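You operate a simulated robot arm through the tools that you are given. There is no shell and no other tool. Be economical: measure what you need, move in short steps, check, and stop when the job is done.

Carry out the task below with a simulated robot arm. There is one attempt and no reset: what you move stays moved.

TASK
Put two of the clothes pegs from the beech table on the blue hardback book there.
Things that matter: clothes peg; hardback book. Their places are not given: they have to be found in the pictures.

It is judged by the outcome, as a careful person would: the job done as asked, and still so three seconds after it is handed in. It fails if anything else is knocked over, pushed out of place, dropped, spilled or broken.

THE ROBOT
A 7-joint arm with a two-finger parallel gripper, fixed in place. Base frame: the origin is at the foot of the arm, x ahead of it, y to its left, z up; the work surface is at about z = 0. Lengths are in m, angles in degrees, forces in N, time in s.
With the tool pointing down near the work surface it reaches from about 0.24 to 0.62 m from the base axis. Its first joint turns from -66.0 to 66.0 degrees. Payload 2.6 kg.
Tool frame: the origin (TCP) lies between the finger pads and is the grasp point; the fingertips stand 0.03 m ahead of it; z points along the fingers, y is the line along which they close. The gripper opens to 0.094 m. The fingers are 0.028 m wide and 0.01 m thick; the gripper's body (0.05 by 0.096 m) begins 0.055 m behind the TCP.
Orientation is told as [roll, pitch, yaw] about the base's x, y, z axes, in that order, counted from this pose: with the fingers straight down and closing along the base's y, the tool's x points along the base's -x, its y along +y and its z along -z.

THE INTERFACE
- The arm moves only by the tool move_arm. Its arguments are lists of equal length, an entry for each row: "linear": the shift along the tool's x, y, z in units of 50 mm (1.0 is 50 mm), a list of three; "turn": the turn, a rotation vector about the tool's x, y, z in units of 5 degrees (1.0 is 5 degrees), a list of three; "claw": the gripper command, from -1 (fully open) to 1 (shut), values between in proportion. In form: {"linear": [[tx, ty, tz], ...], "turn": [[wx, wy, wz], ...], "claw": [claw, ...]}. A call has 1 to 12 rows; each row shifts and turns the commanded pose from where the row before left it, along the tool's axes as they then stand. A call with a number of a shift or a turn outside -1 to 1 is refused whole. A row lasts 0.2 s, in which the tool goes at most 0.05 m and 8.6 degrees; a call with a longer step from one row to the next is refused whole, and so is a gripper value outside its range. A pose out of reach is approached as far as the arm can. The call stops where the force on the tool passes 40 N (or 10 N more than at its start, if that is more) or the arm is blocked; 0.2 s more then pass. The fingers move at their own pace (about 0.072 m/s each) and stop on an object; they squeeze with about 28 N. The grip force told is the motor's: it shows also when the fingers shut on nothing. Time passes only in rows, and 0.2 s behind the last, so rows that do not move let the fingers close. It gives the time, the measured TCP pose, the force on the tool (base axes), the opening and the grip force at its end, in the units of the frame above (readings bear some noise), and new pictures: "views" is both (left out), scene, wrist or none.
- Cameras (640 x 400 px; columns grow to the right, rows downward): "scene" is fixed at [0.0388, 0.4395, 0.5584]; the picture's right is [-0.70, -0.71, 0.00], its down [-0.45, 0.45, -0.77] and it looks along [0.55, -0.54, -0.64] (base axes); focal length 338 px, centre (320, 200). "wrist" rides on the gripper at [-0.037, 0, -0.058] in the tool frame; the picture's right is [0.00, -1.00, 0.00], its down [0.97, 0.00, -0.24] and it looks along [0.24, 0.00, 0.97] (tool axes); focal length 218 px, centre (320, 200).
- probe_pixels(camera, pixels): for up to 12 pixels [column, row] of the newest picture of that camera ("zoom" is the newest enlarged one), the place [x, y, z] in the base frame of the surface seen there, good to about 0.002 m. No time passes.
- close_up(camera, box): a new picture of the part [left, top, right, bottom] of that camera's present view, enlarged. No time passes.
- hand_in(): hands the job in; it is judged then, once.

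Work in short steps. Measure before you move; look again where a grasp or a placing could have gone wrong, and mend it. You have 60 turns and 120 pictures in all, the two below and enlarged ones among them. Open the gripper and draw the arm clear of the work before you hand the job in, unless the task says otherwise; then end with one line.

The tools are called after "Call:" as name(argument=value, ...) on one line, values as JSON. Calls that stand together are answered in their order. move_arm: Moves the arm, as the interface text tells. Its arguments: {"type":"object","properties":{"linear":{"type":"array","items":{"type":"array","items":{"type":"number"}}},"turn":{"type":"array","items":{"type":"array","items":{"type":"number"}}},"claw":{"type":"array","items":{"type":"number"}},"views":{"type":"string","enum":["both","scene","wrist","none"]}},"required":["linear","turn","claw"]} The other tools are called the same way: probe_pixels (camera, pixels) gives the place of the surface under pixels of a picture; close_up (camera, box) takes an enlarged picture of a part of a camera's view; hand_in () hands the job in.

At the start:

```text
time_s: 0.0
tool_pos: [0.3915, 0.1374, 0.2632]
tcp_rot: [0.0, 0.1, -0.1]
contact_force: [-1.7, -0.3, -0.3]
finger_gap: 0.094
finger_force: 0.0
```

scene: 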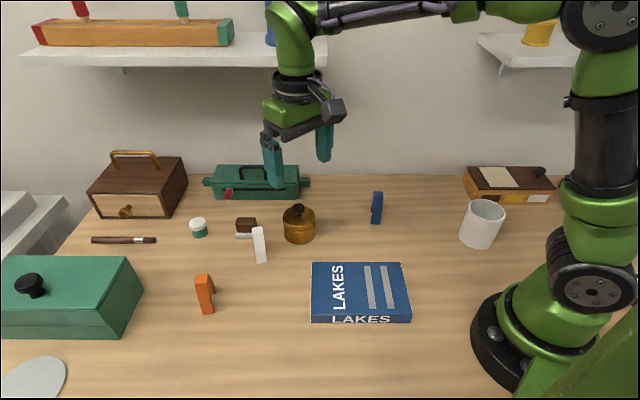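
wrist: 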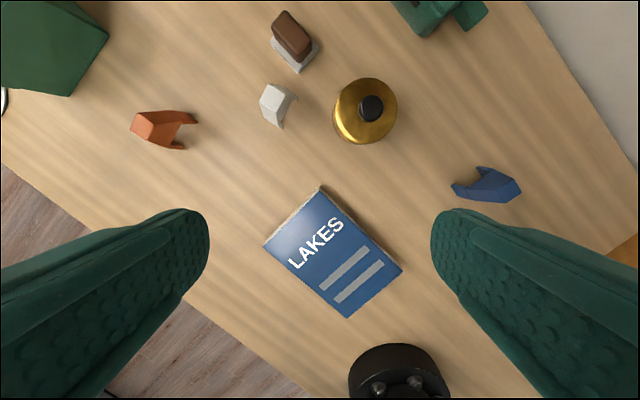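

The pegs appear to be the orange (205,293), white (259,245) and blue (377,207) items; I zoom in and probe them and the book.

Call:
close_up(camera="scene", box=[180, 180, 420, 330])

Call:
close_up(camera="wrist", box=[110, 60, 310, 185])

Call:
probe_pixels(camera="wrist", pixels=[[133, 120], [142, 140], [160, 118], [196, 122], [184, 147], [455, 187], [515, 183], [483, 170], [319, 187], [402, 271], [348, 317], [264, 244]])

Call:
probe_pixels(camera="scene", pixels=[[200, 278], [207, 277], [213, 290], [207, 310], [378, 194], [376, 220], [258, 229], [263, 260], [312, 264], [400, 264], [410, 314], [311, 314]])

```text
2.67 times, centred on (300, 255) of scene
```

zoom: 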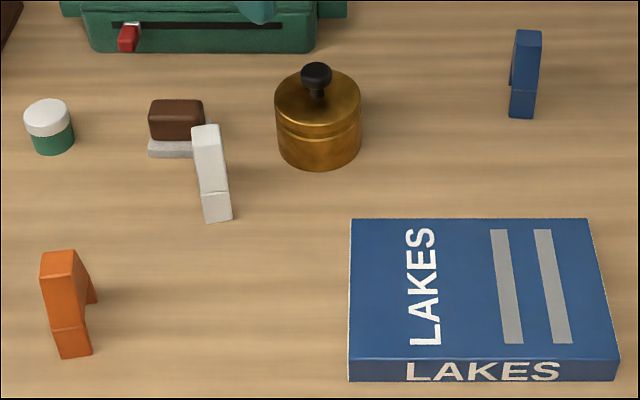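

```text
3.20 times, centred on (210, 122) of wrist
```

zoom: 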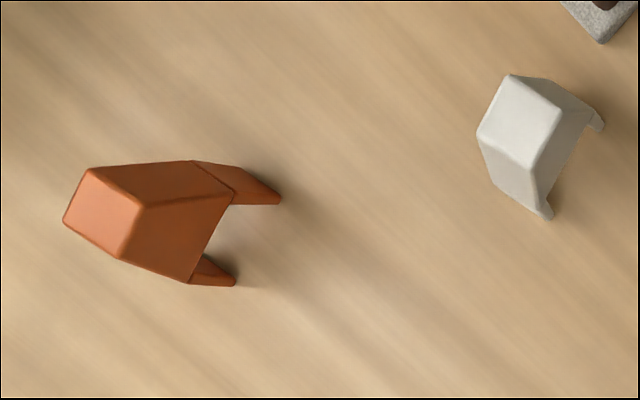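

```text
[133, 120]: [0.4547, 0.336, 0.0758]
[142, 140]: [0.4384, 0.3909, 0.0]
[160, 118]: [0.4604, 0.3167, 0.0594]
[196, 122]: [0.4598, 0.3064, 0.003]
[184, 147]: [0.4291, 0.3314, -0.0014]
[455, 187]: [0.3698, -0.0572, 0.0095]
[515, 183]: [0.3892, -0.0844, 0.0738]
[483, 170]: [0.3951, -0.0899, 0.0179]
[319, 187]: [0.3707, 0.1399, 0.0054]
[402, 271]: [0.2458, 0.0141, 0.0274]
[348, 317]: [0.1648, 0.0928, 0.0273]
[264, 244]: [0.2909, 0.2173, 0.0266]
```

```text
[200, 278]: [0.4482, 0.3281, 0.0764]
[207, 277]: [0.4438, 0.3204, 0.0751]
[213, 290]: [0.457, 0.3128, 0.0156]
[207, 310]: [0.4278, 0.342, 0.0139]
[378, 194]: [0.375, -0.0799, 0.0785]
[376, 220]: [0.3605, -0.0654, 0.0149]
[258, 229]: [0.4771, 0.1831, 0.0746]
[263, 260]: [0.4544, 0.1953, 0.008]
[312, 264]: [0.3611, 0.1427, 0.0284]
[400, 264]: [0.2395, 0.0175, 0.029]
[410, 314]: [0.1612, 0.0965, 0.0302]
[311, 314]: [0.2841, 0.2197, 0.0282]
```

Pegs stand on their two legs, about 77 mm high. I probe the tops of orange and blue precisely to get their orientation.

Call:
probe_pixels(camera="zoom", pixels=[[92, 176], [133, 207], [116, 251], [70, 219], [510, 82], [556, 110], [530, 162], [484, 132], [275, 200], [230, 282], [598, 126], [545, 215]])

Call:
close_up(camera="wrist", box=[436, 150, 536, 212])

```text
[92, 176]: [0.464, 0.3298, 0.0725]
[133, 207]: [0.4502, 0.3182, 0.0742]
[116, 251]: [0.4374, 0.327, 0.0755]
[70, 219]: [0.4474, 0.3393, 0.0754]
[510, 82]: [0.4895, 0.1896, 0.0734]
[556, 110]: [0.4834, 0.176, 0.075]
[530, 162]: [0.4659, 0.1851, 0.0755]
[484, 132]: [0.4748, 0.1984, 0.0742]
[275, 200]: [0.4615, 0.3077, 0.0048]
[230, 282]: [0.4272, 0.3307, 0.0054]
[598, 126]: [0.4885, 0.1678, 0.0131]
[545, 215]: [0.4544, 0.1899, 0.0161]
```

```text
6.40 times, centred on (486, 181) of wrist
```

zoom: 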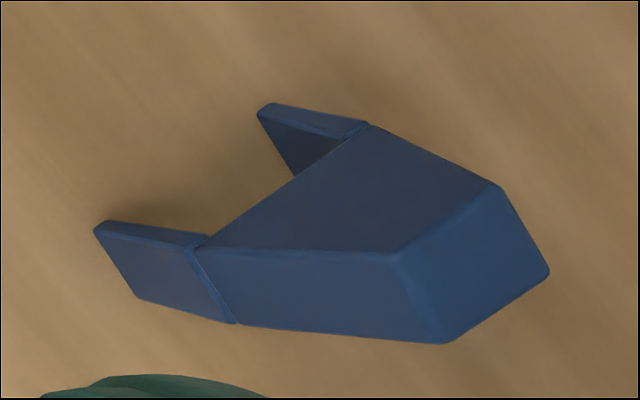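

Call:
probe_pixels(camera="zoom", pixels=[[496, 196], [540, 272], [450, 332], [410, 252], [448, 262], [265, 112], [105, 228], [145, 296], [230, 315]])

```text
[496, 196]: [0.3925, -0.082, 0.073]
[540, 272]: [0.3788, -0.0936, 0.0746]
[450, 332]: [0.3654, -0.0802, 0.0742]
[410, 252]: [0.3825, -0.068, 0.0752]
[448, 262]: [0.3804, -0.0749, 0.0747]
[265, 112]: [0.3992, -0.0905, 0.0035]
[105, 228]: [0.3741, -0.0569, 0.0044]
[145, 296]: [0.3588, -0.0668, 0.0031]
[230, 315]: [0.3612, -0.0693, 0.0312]
```

Blue peg: top centre (0.380,-0.081), thin direction at about 37°, so yaw -53°. I move above it and begin turning.

Call:
move_arm(linear=[[0.046, -0.874, 0], [0.046, -0.874, 0], [0.046, -0.874, 0], [0.046, -0.874, 0], [0.046, -0.874, 0], [0, 0, 0], [0, 0, 0], [0, 0, 0], [0, 0, 0], [0, 0, 0], [0, 0, 0], [0, 0, 0]], turn=[[0, 0, 0], [0, 0, 0], [0, 0, 0], [0, 0, 0], [0, 0, 0], [0, 0, 1], [0, 0, 1], [0, 0, 1], [0, 0, 1], [0, 0, 1], [0, 0, 1], [0, 0, 1]], claw=[-1, -1, -1, -1, -1, -1, -1, -1, -1, -1, -1, -1], views="none")

Call:
move_arm(linear=[[0, 0, 0], [0, 0, 0], [0, 0, 0], [0, 0, 0], [0, 0, 0.8], [0, 0, 0.8], [0, 0, 0]], turn=[[0, 0, 1], [0, 0, 1], [0, 0, 1], [0, 0, 0.6], [0, 0, 0], [0, 0, 0], [0, 0, 0]], claw=[-1, -1, -1, -1, -1, -1, -1])

```text
time_s: 2.6
tool_pos: [0.3804, -0.0817, 0.264]
tcp_rot: [0.0, 0.0, -35.1]
contact_force: [1.2, 0.2, -0.4]
finger_gap: 0.0939
finger_force: 0.1
```

```text
time_s: 4.2
tool_pos: [0.3802, -0.0779, 0.1833]
tcp_rot: [0.1, 0.1, -53.0]
contact_force: [0.3, -0.7, 0.3]
finger_gap: 0.0941
finger_force: 0.0
```

scene: 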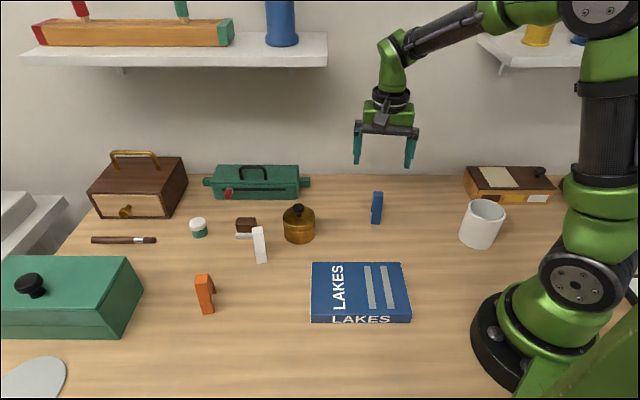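
wrist: 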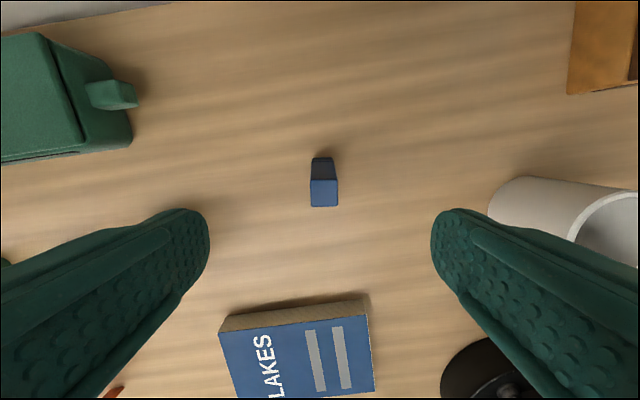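

The peg is centred at (324,185) and aligned. I check the peg's top again and how near the mug is before descending.

Call:
probe_pixels(camera="wrist", pixels=[[313, 183], [335, 183], [336, 204], [313, 204], [323, 195], [493, 200], [575, 235], [318, 162]])

```text
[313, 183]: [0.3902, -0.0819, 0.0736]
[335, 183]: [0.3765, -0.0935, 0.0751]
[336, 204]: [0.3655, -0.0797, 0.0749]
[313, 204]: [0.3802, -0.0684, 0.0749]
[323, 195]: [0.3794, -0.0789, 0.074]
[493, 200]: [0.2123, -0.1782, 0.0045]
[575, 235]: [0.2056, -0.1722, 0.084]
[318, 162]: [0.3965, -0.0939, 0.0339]
```

Descend to z≈0.058 with a small centring shift, then close.

Call:
move_arm(linear=[[-0.02, -0.06, 0.6], [0, 0, 0.6], [0, 0, 0.5], [0, 0, 0.4], [0, 0, 0.4], [0, 0, 0], [0, 0, 0], [0, 0, 0], [0, 0, 0], [0, 0, 0]], turn=[[0, 0, 0], [0, 0, 0], [0, 0, 0], [0, 0, 0], [0, 0, 0], [0, 0, 0], [0, 0, 0], [0, 0, 0], [0, 0, 0], [0, 0, 0]], claw=[-1, -1, -1, -1, -1, -1, 1, 1, 1, 1])

```text
time_s: 6.4
tool_pos: [0.379, -0.0829, 0.0601]
tcp_rot: [0.0, 0.0, -53.0]
contact_force: [0.2, -0.3, -0.4]
finger_gap: 0.0256
finger_force: 28.2
```

scene: 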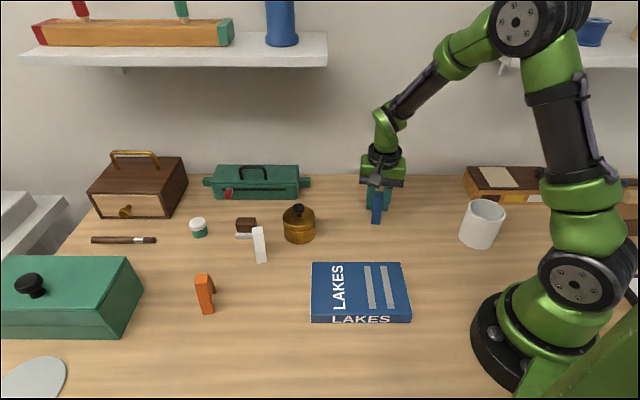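
wrist: 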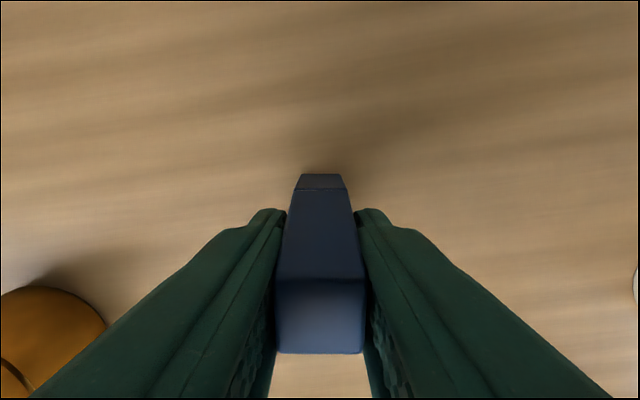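

Gripped (gap 0.0256). Lift 9 cm and carry it above the book spot (0.255, 0.090), turning to yaw -45° in line with the book.

Call:
move_arm(linear=[[0, 0, -0.5], [0, 0, -0.7], [0, 0, -0.6], [0.4, 0.01, 0], [0.71, 0.017, 0], [0.8, 0.02, 0], [0.8, 0.02, 0], [0.8, 0.02, 0], [0.5, 0.01, 0], [0.25, 0, 0], [0, 0, 0], [0, 0, 0]], turn=[[0, 0, 0], [0, 0, 0], [0, 0, 0], [0, 0, 0], [0, 0, 0], [0, 0, 0], [0, 0, 0], [0, 0, 0], [0, 0, 0], [0, 0, 0], [0, 0, -0.8], [0, 0, -0.8]], claw=[1, 1, 1, 1, 1, 1, 1, 1, 1, 1, 1, 1])

```text
time_s: 9.0
tool_pos: [0.2542, 0.0893, 0.1479]
tcp_rot: [0.0, 0.0, -44.9]
contact_force: [-0.9, -0.7, 0.2]
finger_gap: 0.0253
finger_force: 28.2
```

scene: 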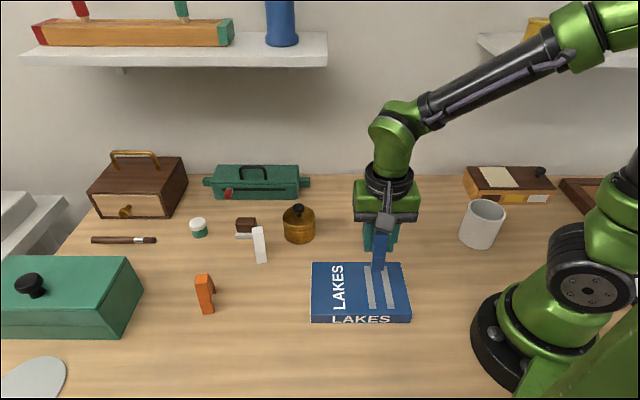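
wrist: 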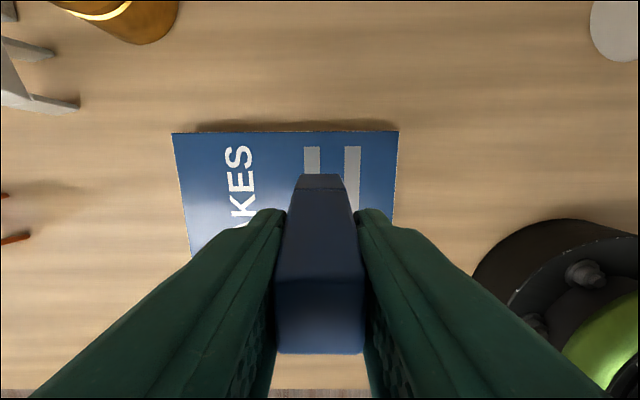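

Peg hangs over the book; lower by about 59 mm to the cover (cover z≈0.028).

Call:
move_arm(linear=[[0, 0, 0.4], [0, 0, 0.4], [0, 0, 0.25], [0, 0, 0.1], [0, 0, 0.03], [0, 0, 0]], turn=[[0, 0, 0], [0, 0, 0], [0, 0, 0], [0, 0, 0], [0, 0, 0], [0, 0, 0]], claw=[1, 1, 1, 1, 1, 1])

```text
time_s: 10.4
tool_pos: [0.2544, 0.0893, 0.0889]
tcp_rot: [0.1, 0.0, -45.0]
contact_force: [0.4, 1.1, -0.2]
finger_gap: 0.0251
finger_force: 27.7
```

scene: 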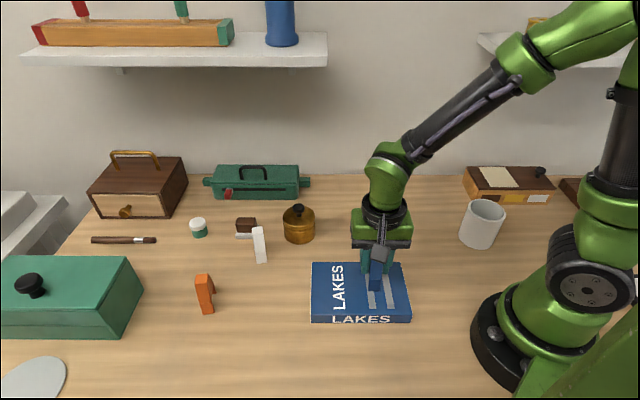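
wrist: 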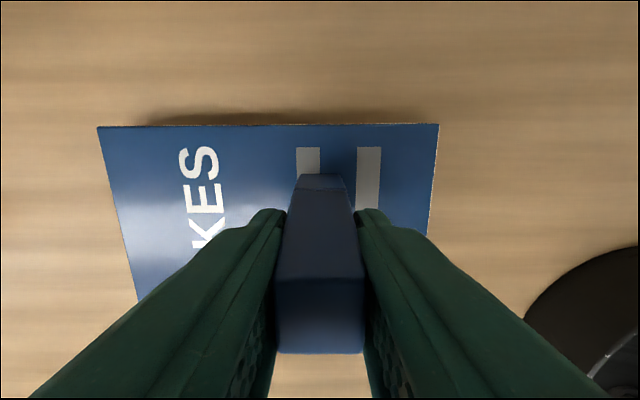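

No contact yet; lower in 1 mm steps and watch the force.

Call:
move_arm(linear=[[0, 0, 0.015], [0, 0, 0.015], [0, 0, 0]], turn=[[0, 0, 0], [0, 0, 0], [0, 0, 0]], claw=[1, 1, 1], views="none")

```text
time_s: 11.2
tool_pos: [0.2545, 0.089, 0.0869]
tcp_rot: [0.1, 0.0, -45.1]
contact_force: [0.1, -0.9, -0.7]
finger_gap: 0.0252
finger_force: 28.3
```

Call:
move_arm(linear=[[0, 0, 0.015], [0, 0, 0.015], [0, 0, 0]], turn=[[0, 0, 0], [0, 0, 0], [0, 0, 0]], claw=[1, 1, 1], views="none")

Call:
close_up(camera="scene", box=[320, 230, 420, 330])

```text
time_s: 12.0
tool_pos: [0.2557, 0.0887, 0.0857]
tcp_rot: [0.1, -0.1, -45.0]
contact_force: [0.0, 0.4, 13.4]
finger_gap: 0.025
finger_force: 28.2
```

```text
4.00 times, centred on (370, 280) of scene
```

zoom: 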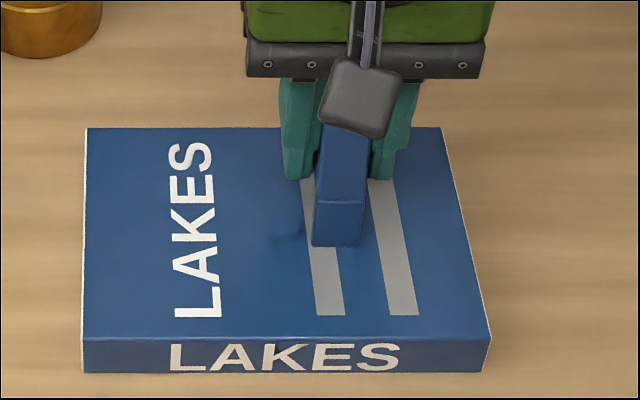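

Contact is felt (13 N) and the peg stands on the cover. Ease up slightly, open, and rise straight up.

Call:
move_arm(linear=[[0, 0, -0.01], [0, 0, 0], [0, 0, 0], [0, 0, 0], [0, 0, -0.2], [0, 0, -0.5], [0, 0, -0.7], [0, 0, -0.7], [0, 0, -0.5], [0, 0, 0]], turn=[[0, 0, 0], [0, 0, 0], [0, 0, 0], [0, 0, 0], [0, 0, 0], [0, 0, 0], [0, 0, 0], [0, 0, 0], [0, 0, 0], [0, 0, 0]], claw=[1, -0.2, -0.2, -0.2, -0.2, -0.2, -0.2, -0.2, -0.2, -0.2])

```text
time_s: 14.2
tool_pos: [0.255, 0.09, 0.2177]
tcp_rot: [0.1, 0.1, -45.0]
contact_force: [0.4, 0.1, -0.3]
finger_gap: 0.0562
finger_force: 0.1
```

scene: 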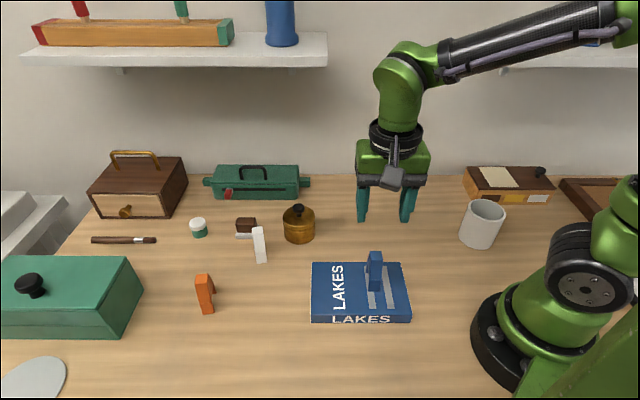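
wrist: 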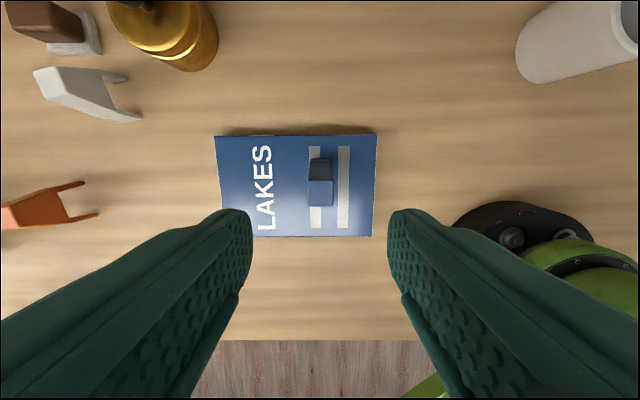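

Blue peg stands on the book. Now go above the orange peg (0.450, 0.329) with yaw -34°.

Call:
move_arm(linear=[[0, 0, 0], [0, 0, 0], [0, 0, 0], [-0.071, 0.767, 0], [-0.071, 0.767, 0], [-0.071, 0.767, 0], [-0.071, 0.767, 0], [-0.071, 0.767, 0], [-0.071, 0.767, 0], [-0.071, 0.767, 0], [-0.071, 0.767, 0], [0, 0, 0.6]], turn=[[0, 0, -0.8], [0, 0, -0.8], [0, 0, -0.6], [0, 0, 0], [0, 0, 0], [0, 0, 0], [0, 0, 0], [0, 0, 0], [0, 0, 0], [0, 0, 0], [0, 0, 0], [0, 0, 0]], claw=[-0.2, -0.2, -0.2, -0.2, -0.2, -0.5, -1, -1, -1, -1, -1, -1])

```text
time_s: 16.8
tool_pos: [0.45, 0.3284, 0.1851]
tcp_rot: [-0.1, 0.1, -34.0]
contact_force: [-0.1, -0.3, 0.6]
finger_gap: 0.0939
finger_force: 0.0
```

scene: 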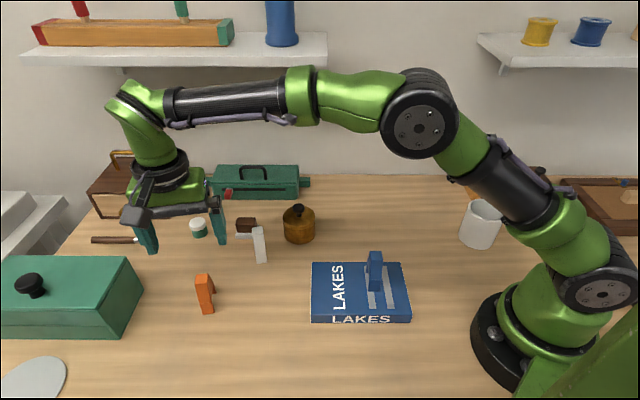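
wrist: 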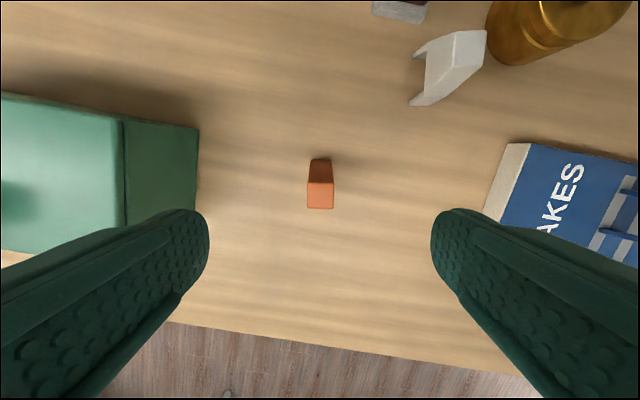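

Peg at (320,195) aligned. Check the green box's clearance to the left finger.

Call:
probe_pixels(camera="wrist", pixels=[[309, 184], [332, 184], [331, 206], [309, 206], [195, 170], [197, 130], [119, 170], [413, 103]])

```text
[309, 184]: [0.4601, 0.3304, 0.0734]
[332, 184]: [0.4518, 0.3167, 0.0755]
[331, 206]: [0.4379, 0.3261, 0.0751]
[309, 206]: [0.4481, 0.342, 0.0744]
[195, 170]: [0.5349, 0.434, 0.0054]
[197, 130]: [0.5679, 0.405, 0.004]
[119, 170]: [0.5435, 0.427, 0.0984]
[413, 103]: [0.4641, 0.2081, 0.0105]
```

Plenty of room (13 cm) and no offset needed. Descend to z≈0.06 and close.

Call:
move_arm(linear=[[0, 0, 0.6], [0, 0, 0.6], [0, 0, 0.5], [0, 0, 0.4], [0, 0, 0.4], [0, 0, 0], [0, 0, 0], [0, 0, 0], [0, 0, 0], [0, 0, 0]], turn=[[0, 0, 0], [0, 0, 0], [0, 0, 0], [0, 0, 0], [0, 0, 0], [0, 0, 0], [0, 0, 0], [0, 0, 0], [0, 0, 0], [0, 0, 0]], claw=[-1, -1, -1, -1, -1, -1, 1, 1, 1, 1])

```text
time_s: 19.0
tool_pos: [0.4505, 0.328, 0.0596]
tcp_rot: [0.1, 0.0, -34.0]
contact_force: [-0.2, 0.0, 0.1]
finger_gap: 0.0254
finger_force: 28.3
```

scene: 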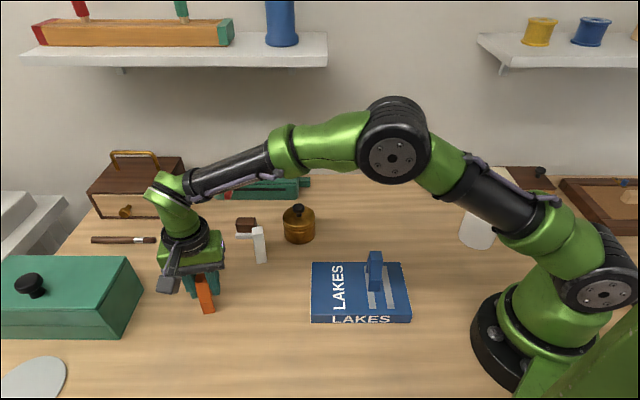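
wrist: 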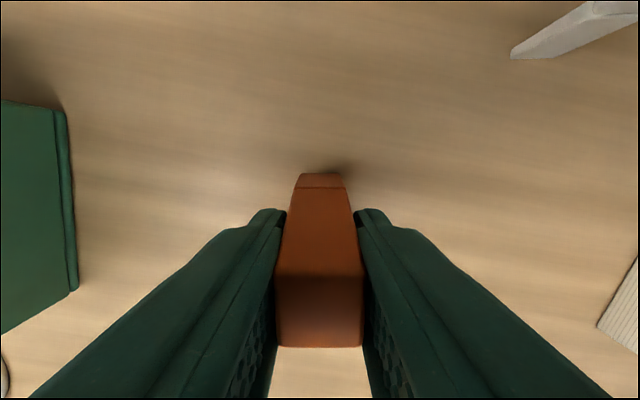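

Gripped. Lift 11 cm and carry to (0.311, 0.148) over the book.

Call:
move_arm(linear=[[0, 0, -0.6], [0, 0, -0.8], [0, 0, -0.8], [0.043, -0.649, 0], [0.043, -0.649, 0], [0.043, -0.649, 0], [0.043, -0.649, 0], [0.043, -0.649, 0], [0.043, -0.649, 0], [0.043, -0.649, 0], [0, 0, 0], [0, 0, 0]], turn=[[0, 0, 0], [0, 0, 0], [0, 0, 0], [0, 0, 0], [0, 0, 0], [0, 0, 0], [0, 0, 0], [0, 0, 0], [0, 0, 0], [0, 0, 0], [0, 0, 1], [0, 0, 1]], claw=[1, 1, 1, 1, 1, 1, 1, 1, 1, 1, 1, 1])

```text
time_s: 21.6
tool_pos: [0.3085, 0.1481, 0.1704]
tcp_rot: [0.0, -0.1, -44.1]
contact_force: [0.0, 0.4, 0.1]
finger_gap: 0.0255
finger_force: 28.1
```

scene: 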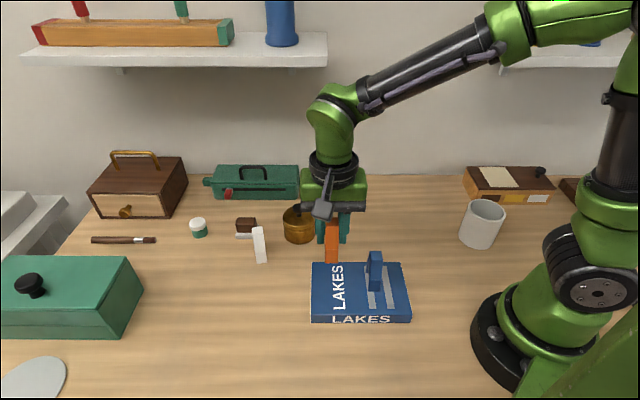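
wrist: 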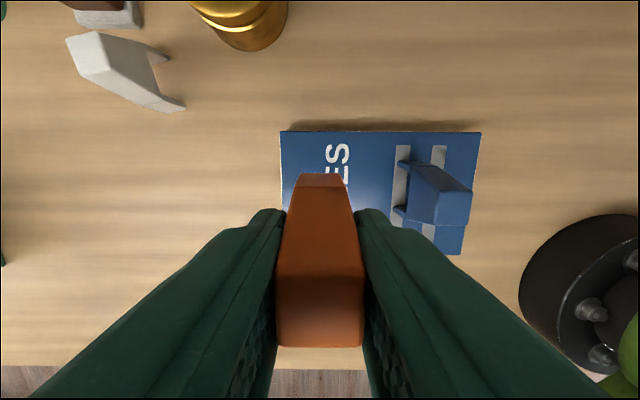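

Over the book, 8 cm from the blue peg. Lower to near the contact height (z≈0.087).

Call:
move_arm(linear=[[0, 0, 0.5], [0, 0, 0.5], [0, 0, 0.4], [0, 0, 0.2], [0, 0, 0.05], [0, 0, 0.02], [0, 0, 0]], turn=[[0, 0, 0], [0, 0, 0], [0, 0, 0], [0, 0, 0], [0, 0, 0], [0, 0, 0], [0, 0, 0]], claw=[1, 1, 1, 1, 1, 1, 1])

Call:
move_arm(linear=[[0, 0, 0.015], [0, 0, 0]], turn=[[0, 0, 0], [0, 0, 0]], claw=[1, 1], views="none")

```text
time_s: 23.2
tool_pos: [0.3112, 0.1493, 0.0881]
tcp_rot: [0.1, 0.0, -44.0]
contact_force: [-2.5, -0.6, 13.5]
finger_gap: 0.0253
finger_force: 27.9
```

scene: 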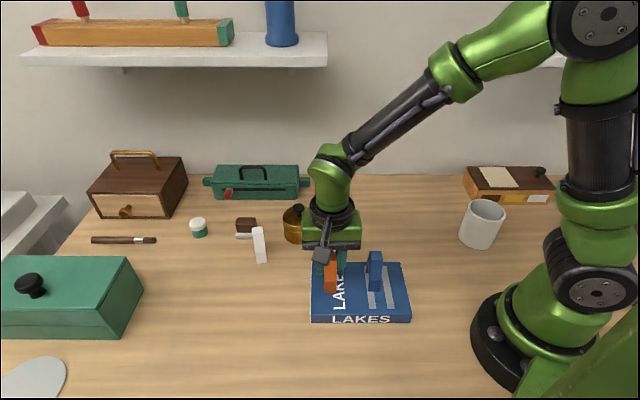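
wrist: 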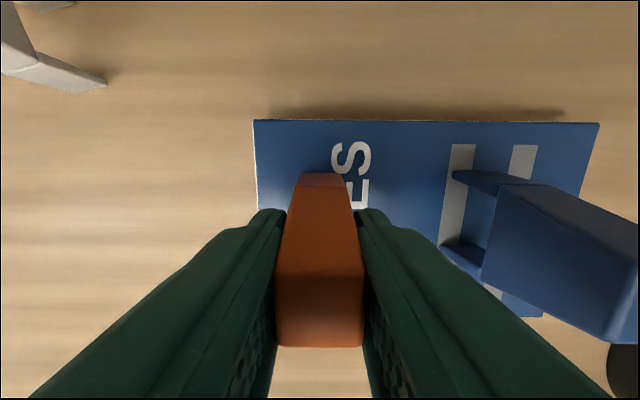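

```text
time_s: 23.8
tool_pos: [0.3094, 0.1474, 0.0873]
tcp_rot: [0.2, -0.1, -44.0]
contact_force: [-1.4, -1.7, 21.5]
finger_gap: 0.025
finger_force: 27.6
```

Contact made (21 N). Ease up ~1 mm, open partly, and rise.

Call:
move_arm(linear=[[0, 0, -0.02], [0, 0, 0], [0, 0, 0], [0, 0, 0], [0, 0, -0.2], [0, 0, -0.5], [0, 0, -0.8], [0, 0, -0.8], [0, 0, -0.5], [0, 0, 0]], turn=[[0, 0, 0], [0, 0, 0], [0, 0, 0], [0, 0, 0], [0, 0, 0], [0, 0, 0], [0, 0, 0], [0, 0, 0], [0, 0, 0], [0, 0, 0]], claw=[1, -0.2, -0.2, -0.2, -0.2, -0.2, -0.2, -0.2, -0.2, -1])

Call:
close_up(camera="scene", box=[220, 190, 420, 330])

```text
time_s: 26.0
tool_pos: [0.3105, 0.1472, 0.2263]
tcp_rot: [0.0, 0.1, -44.0]
contact_force: [0.0, -0.4, -0.1]
finger_gap: 0.0935
finger_force: 0.0
```

scene: 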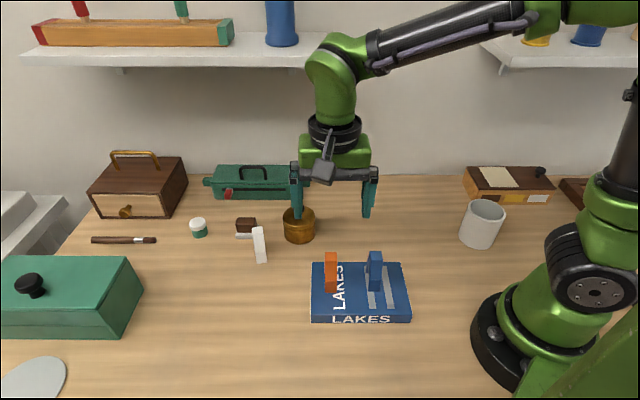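
wrist: 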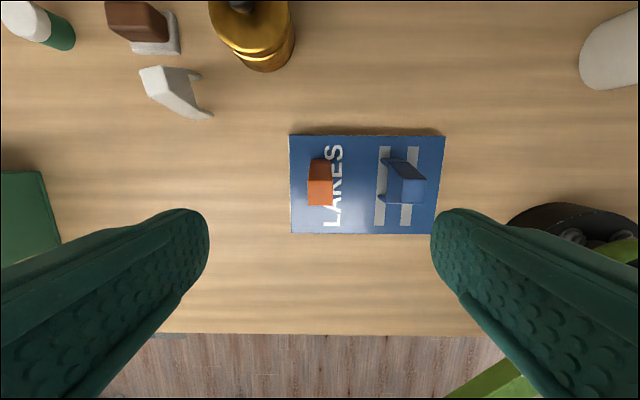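

```text
2.86 times, centred on (320, 260) of scene
```

zoom: 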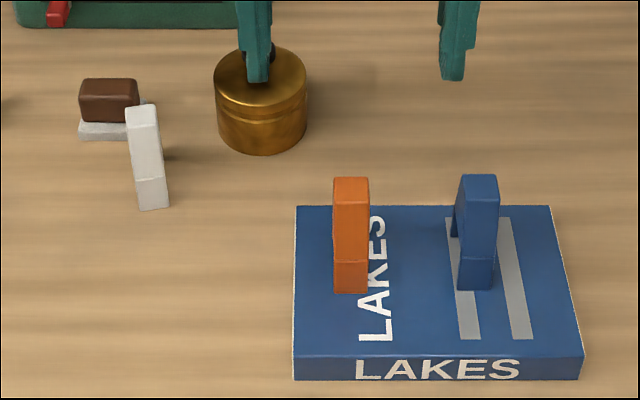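

Both pegs stand on the book, the gripper is open and the arm is well clear above them (z 0.226). Handing in.

Call:
hand_in()

```text
The job is handed in.
```

The blue and orange clothes pegs are standing upright on the blue hardback book, and in the last pictures nothing else appears moved.
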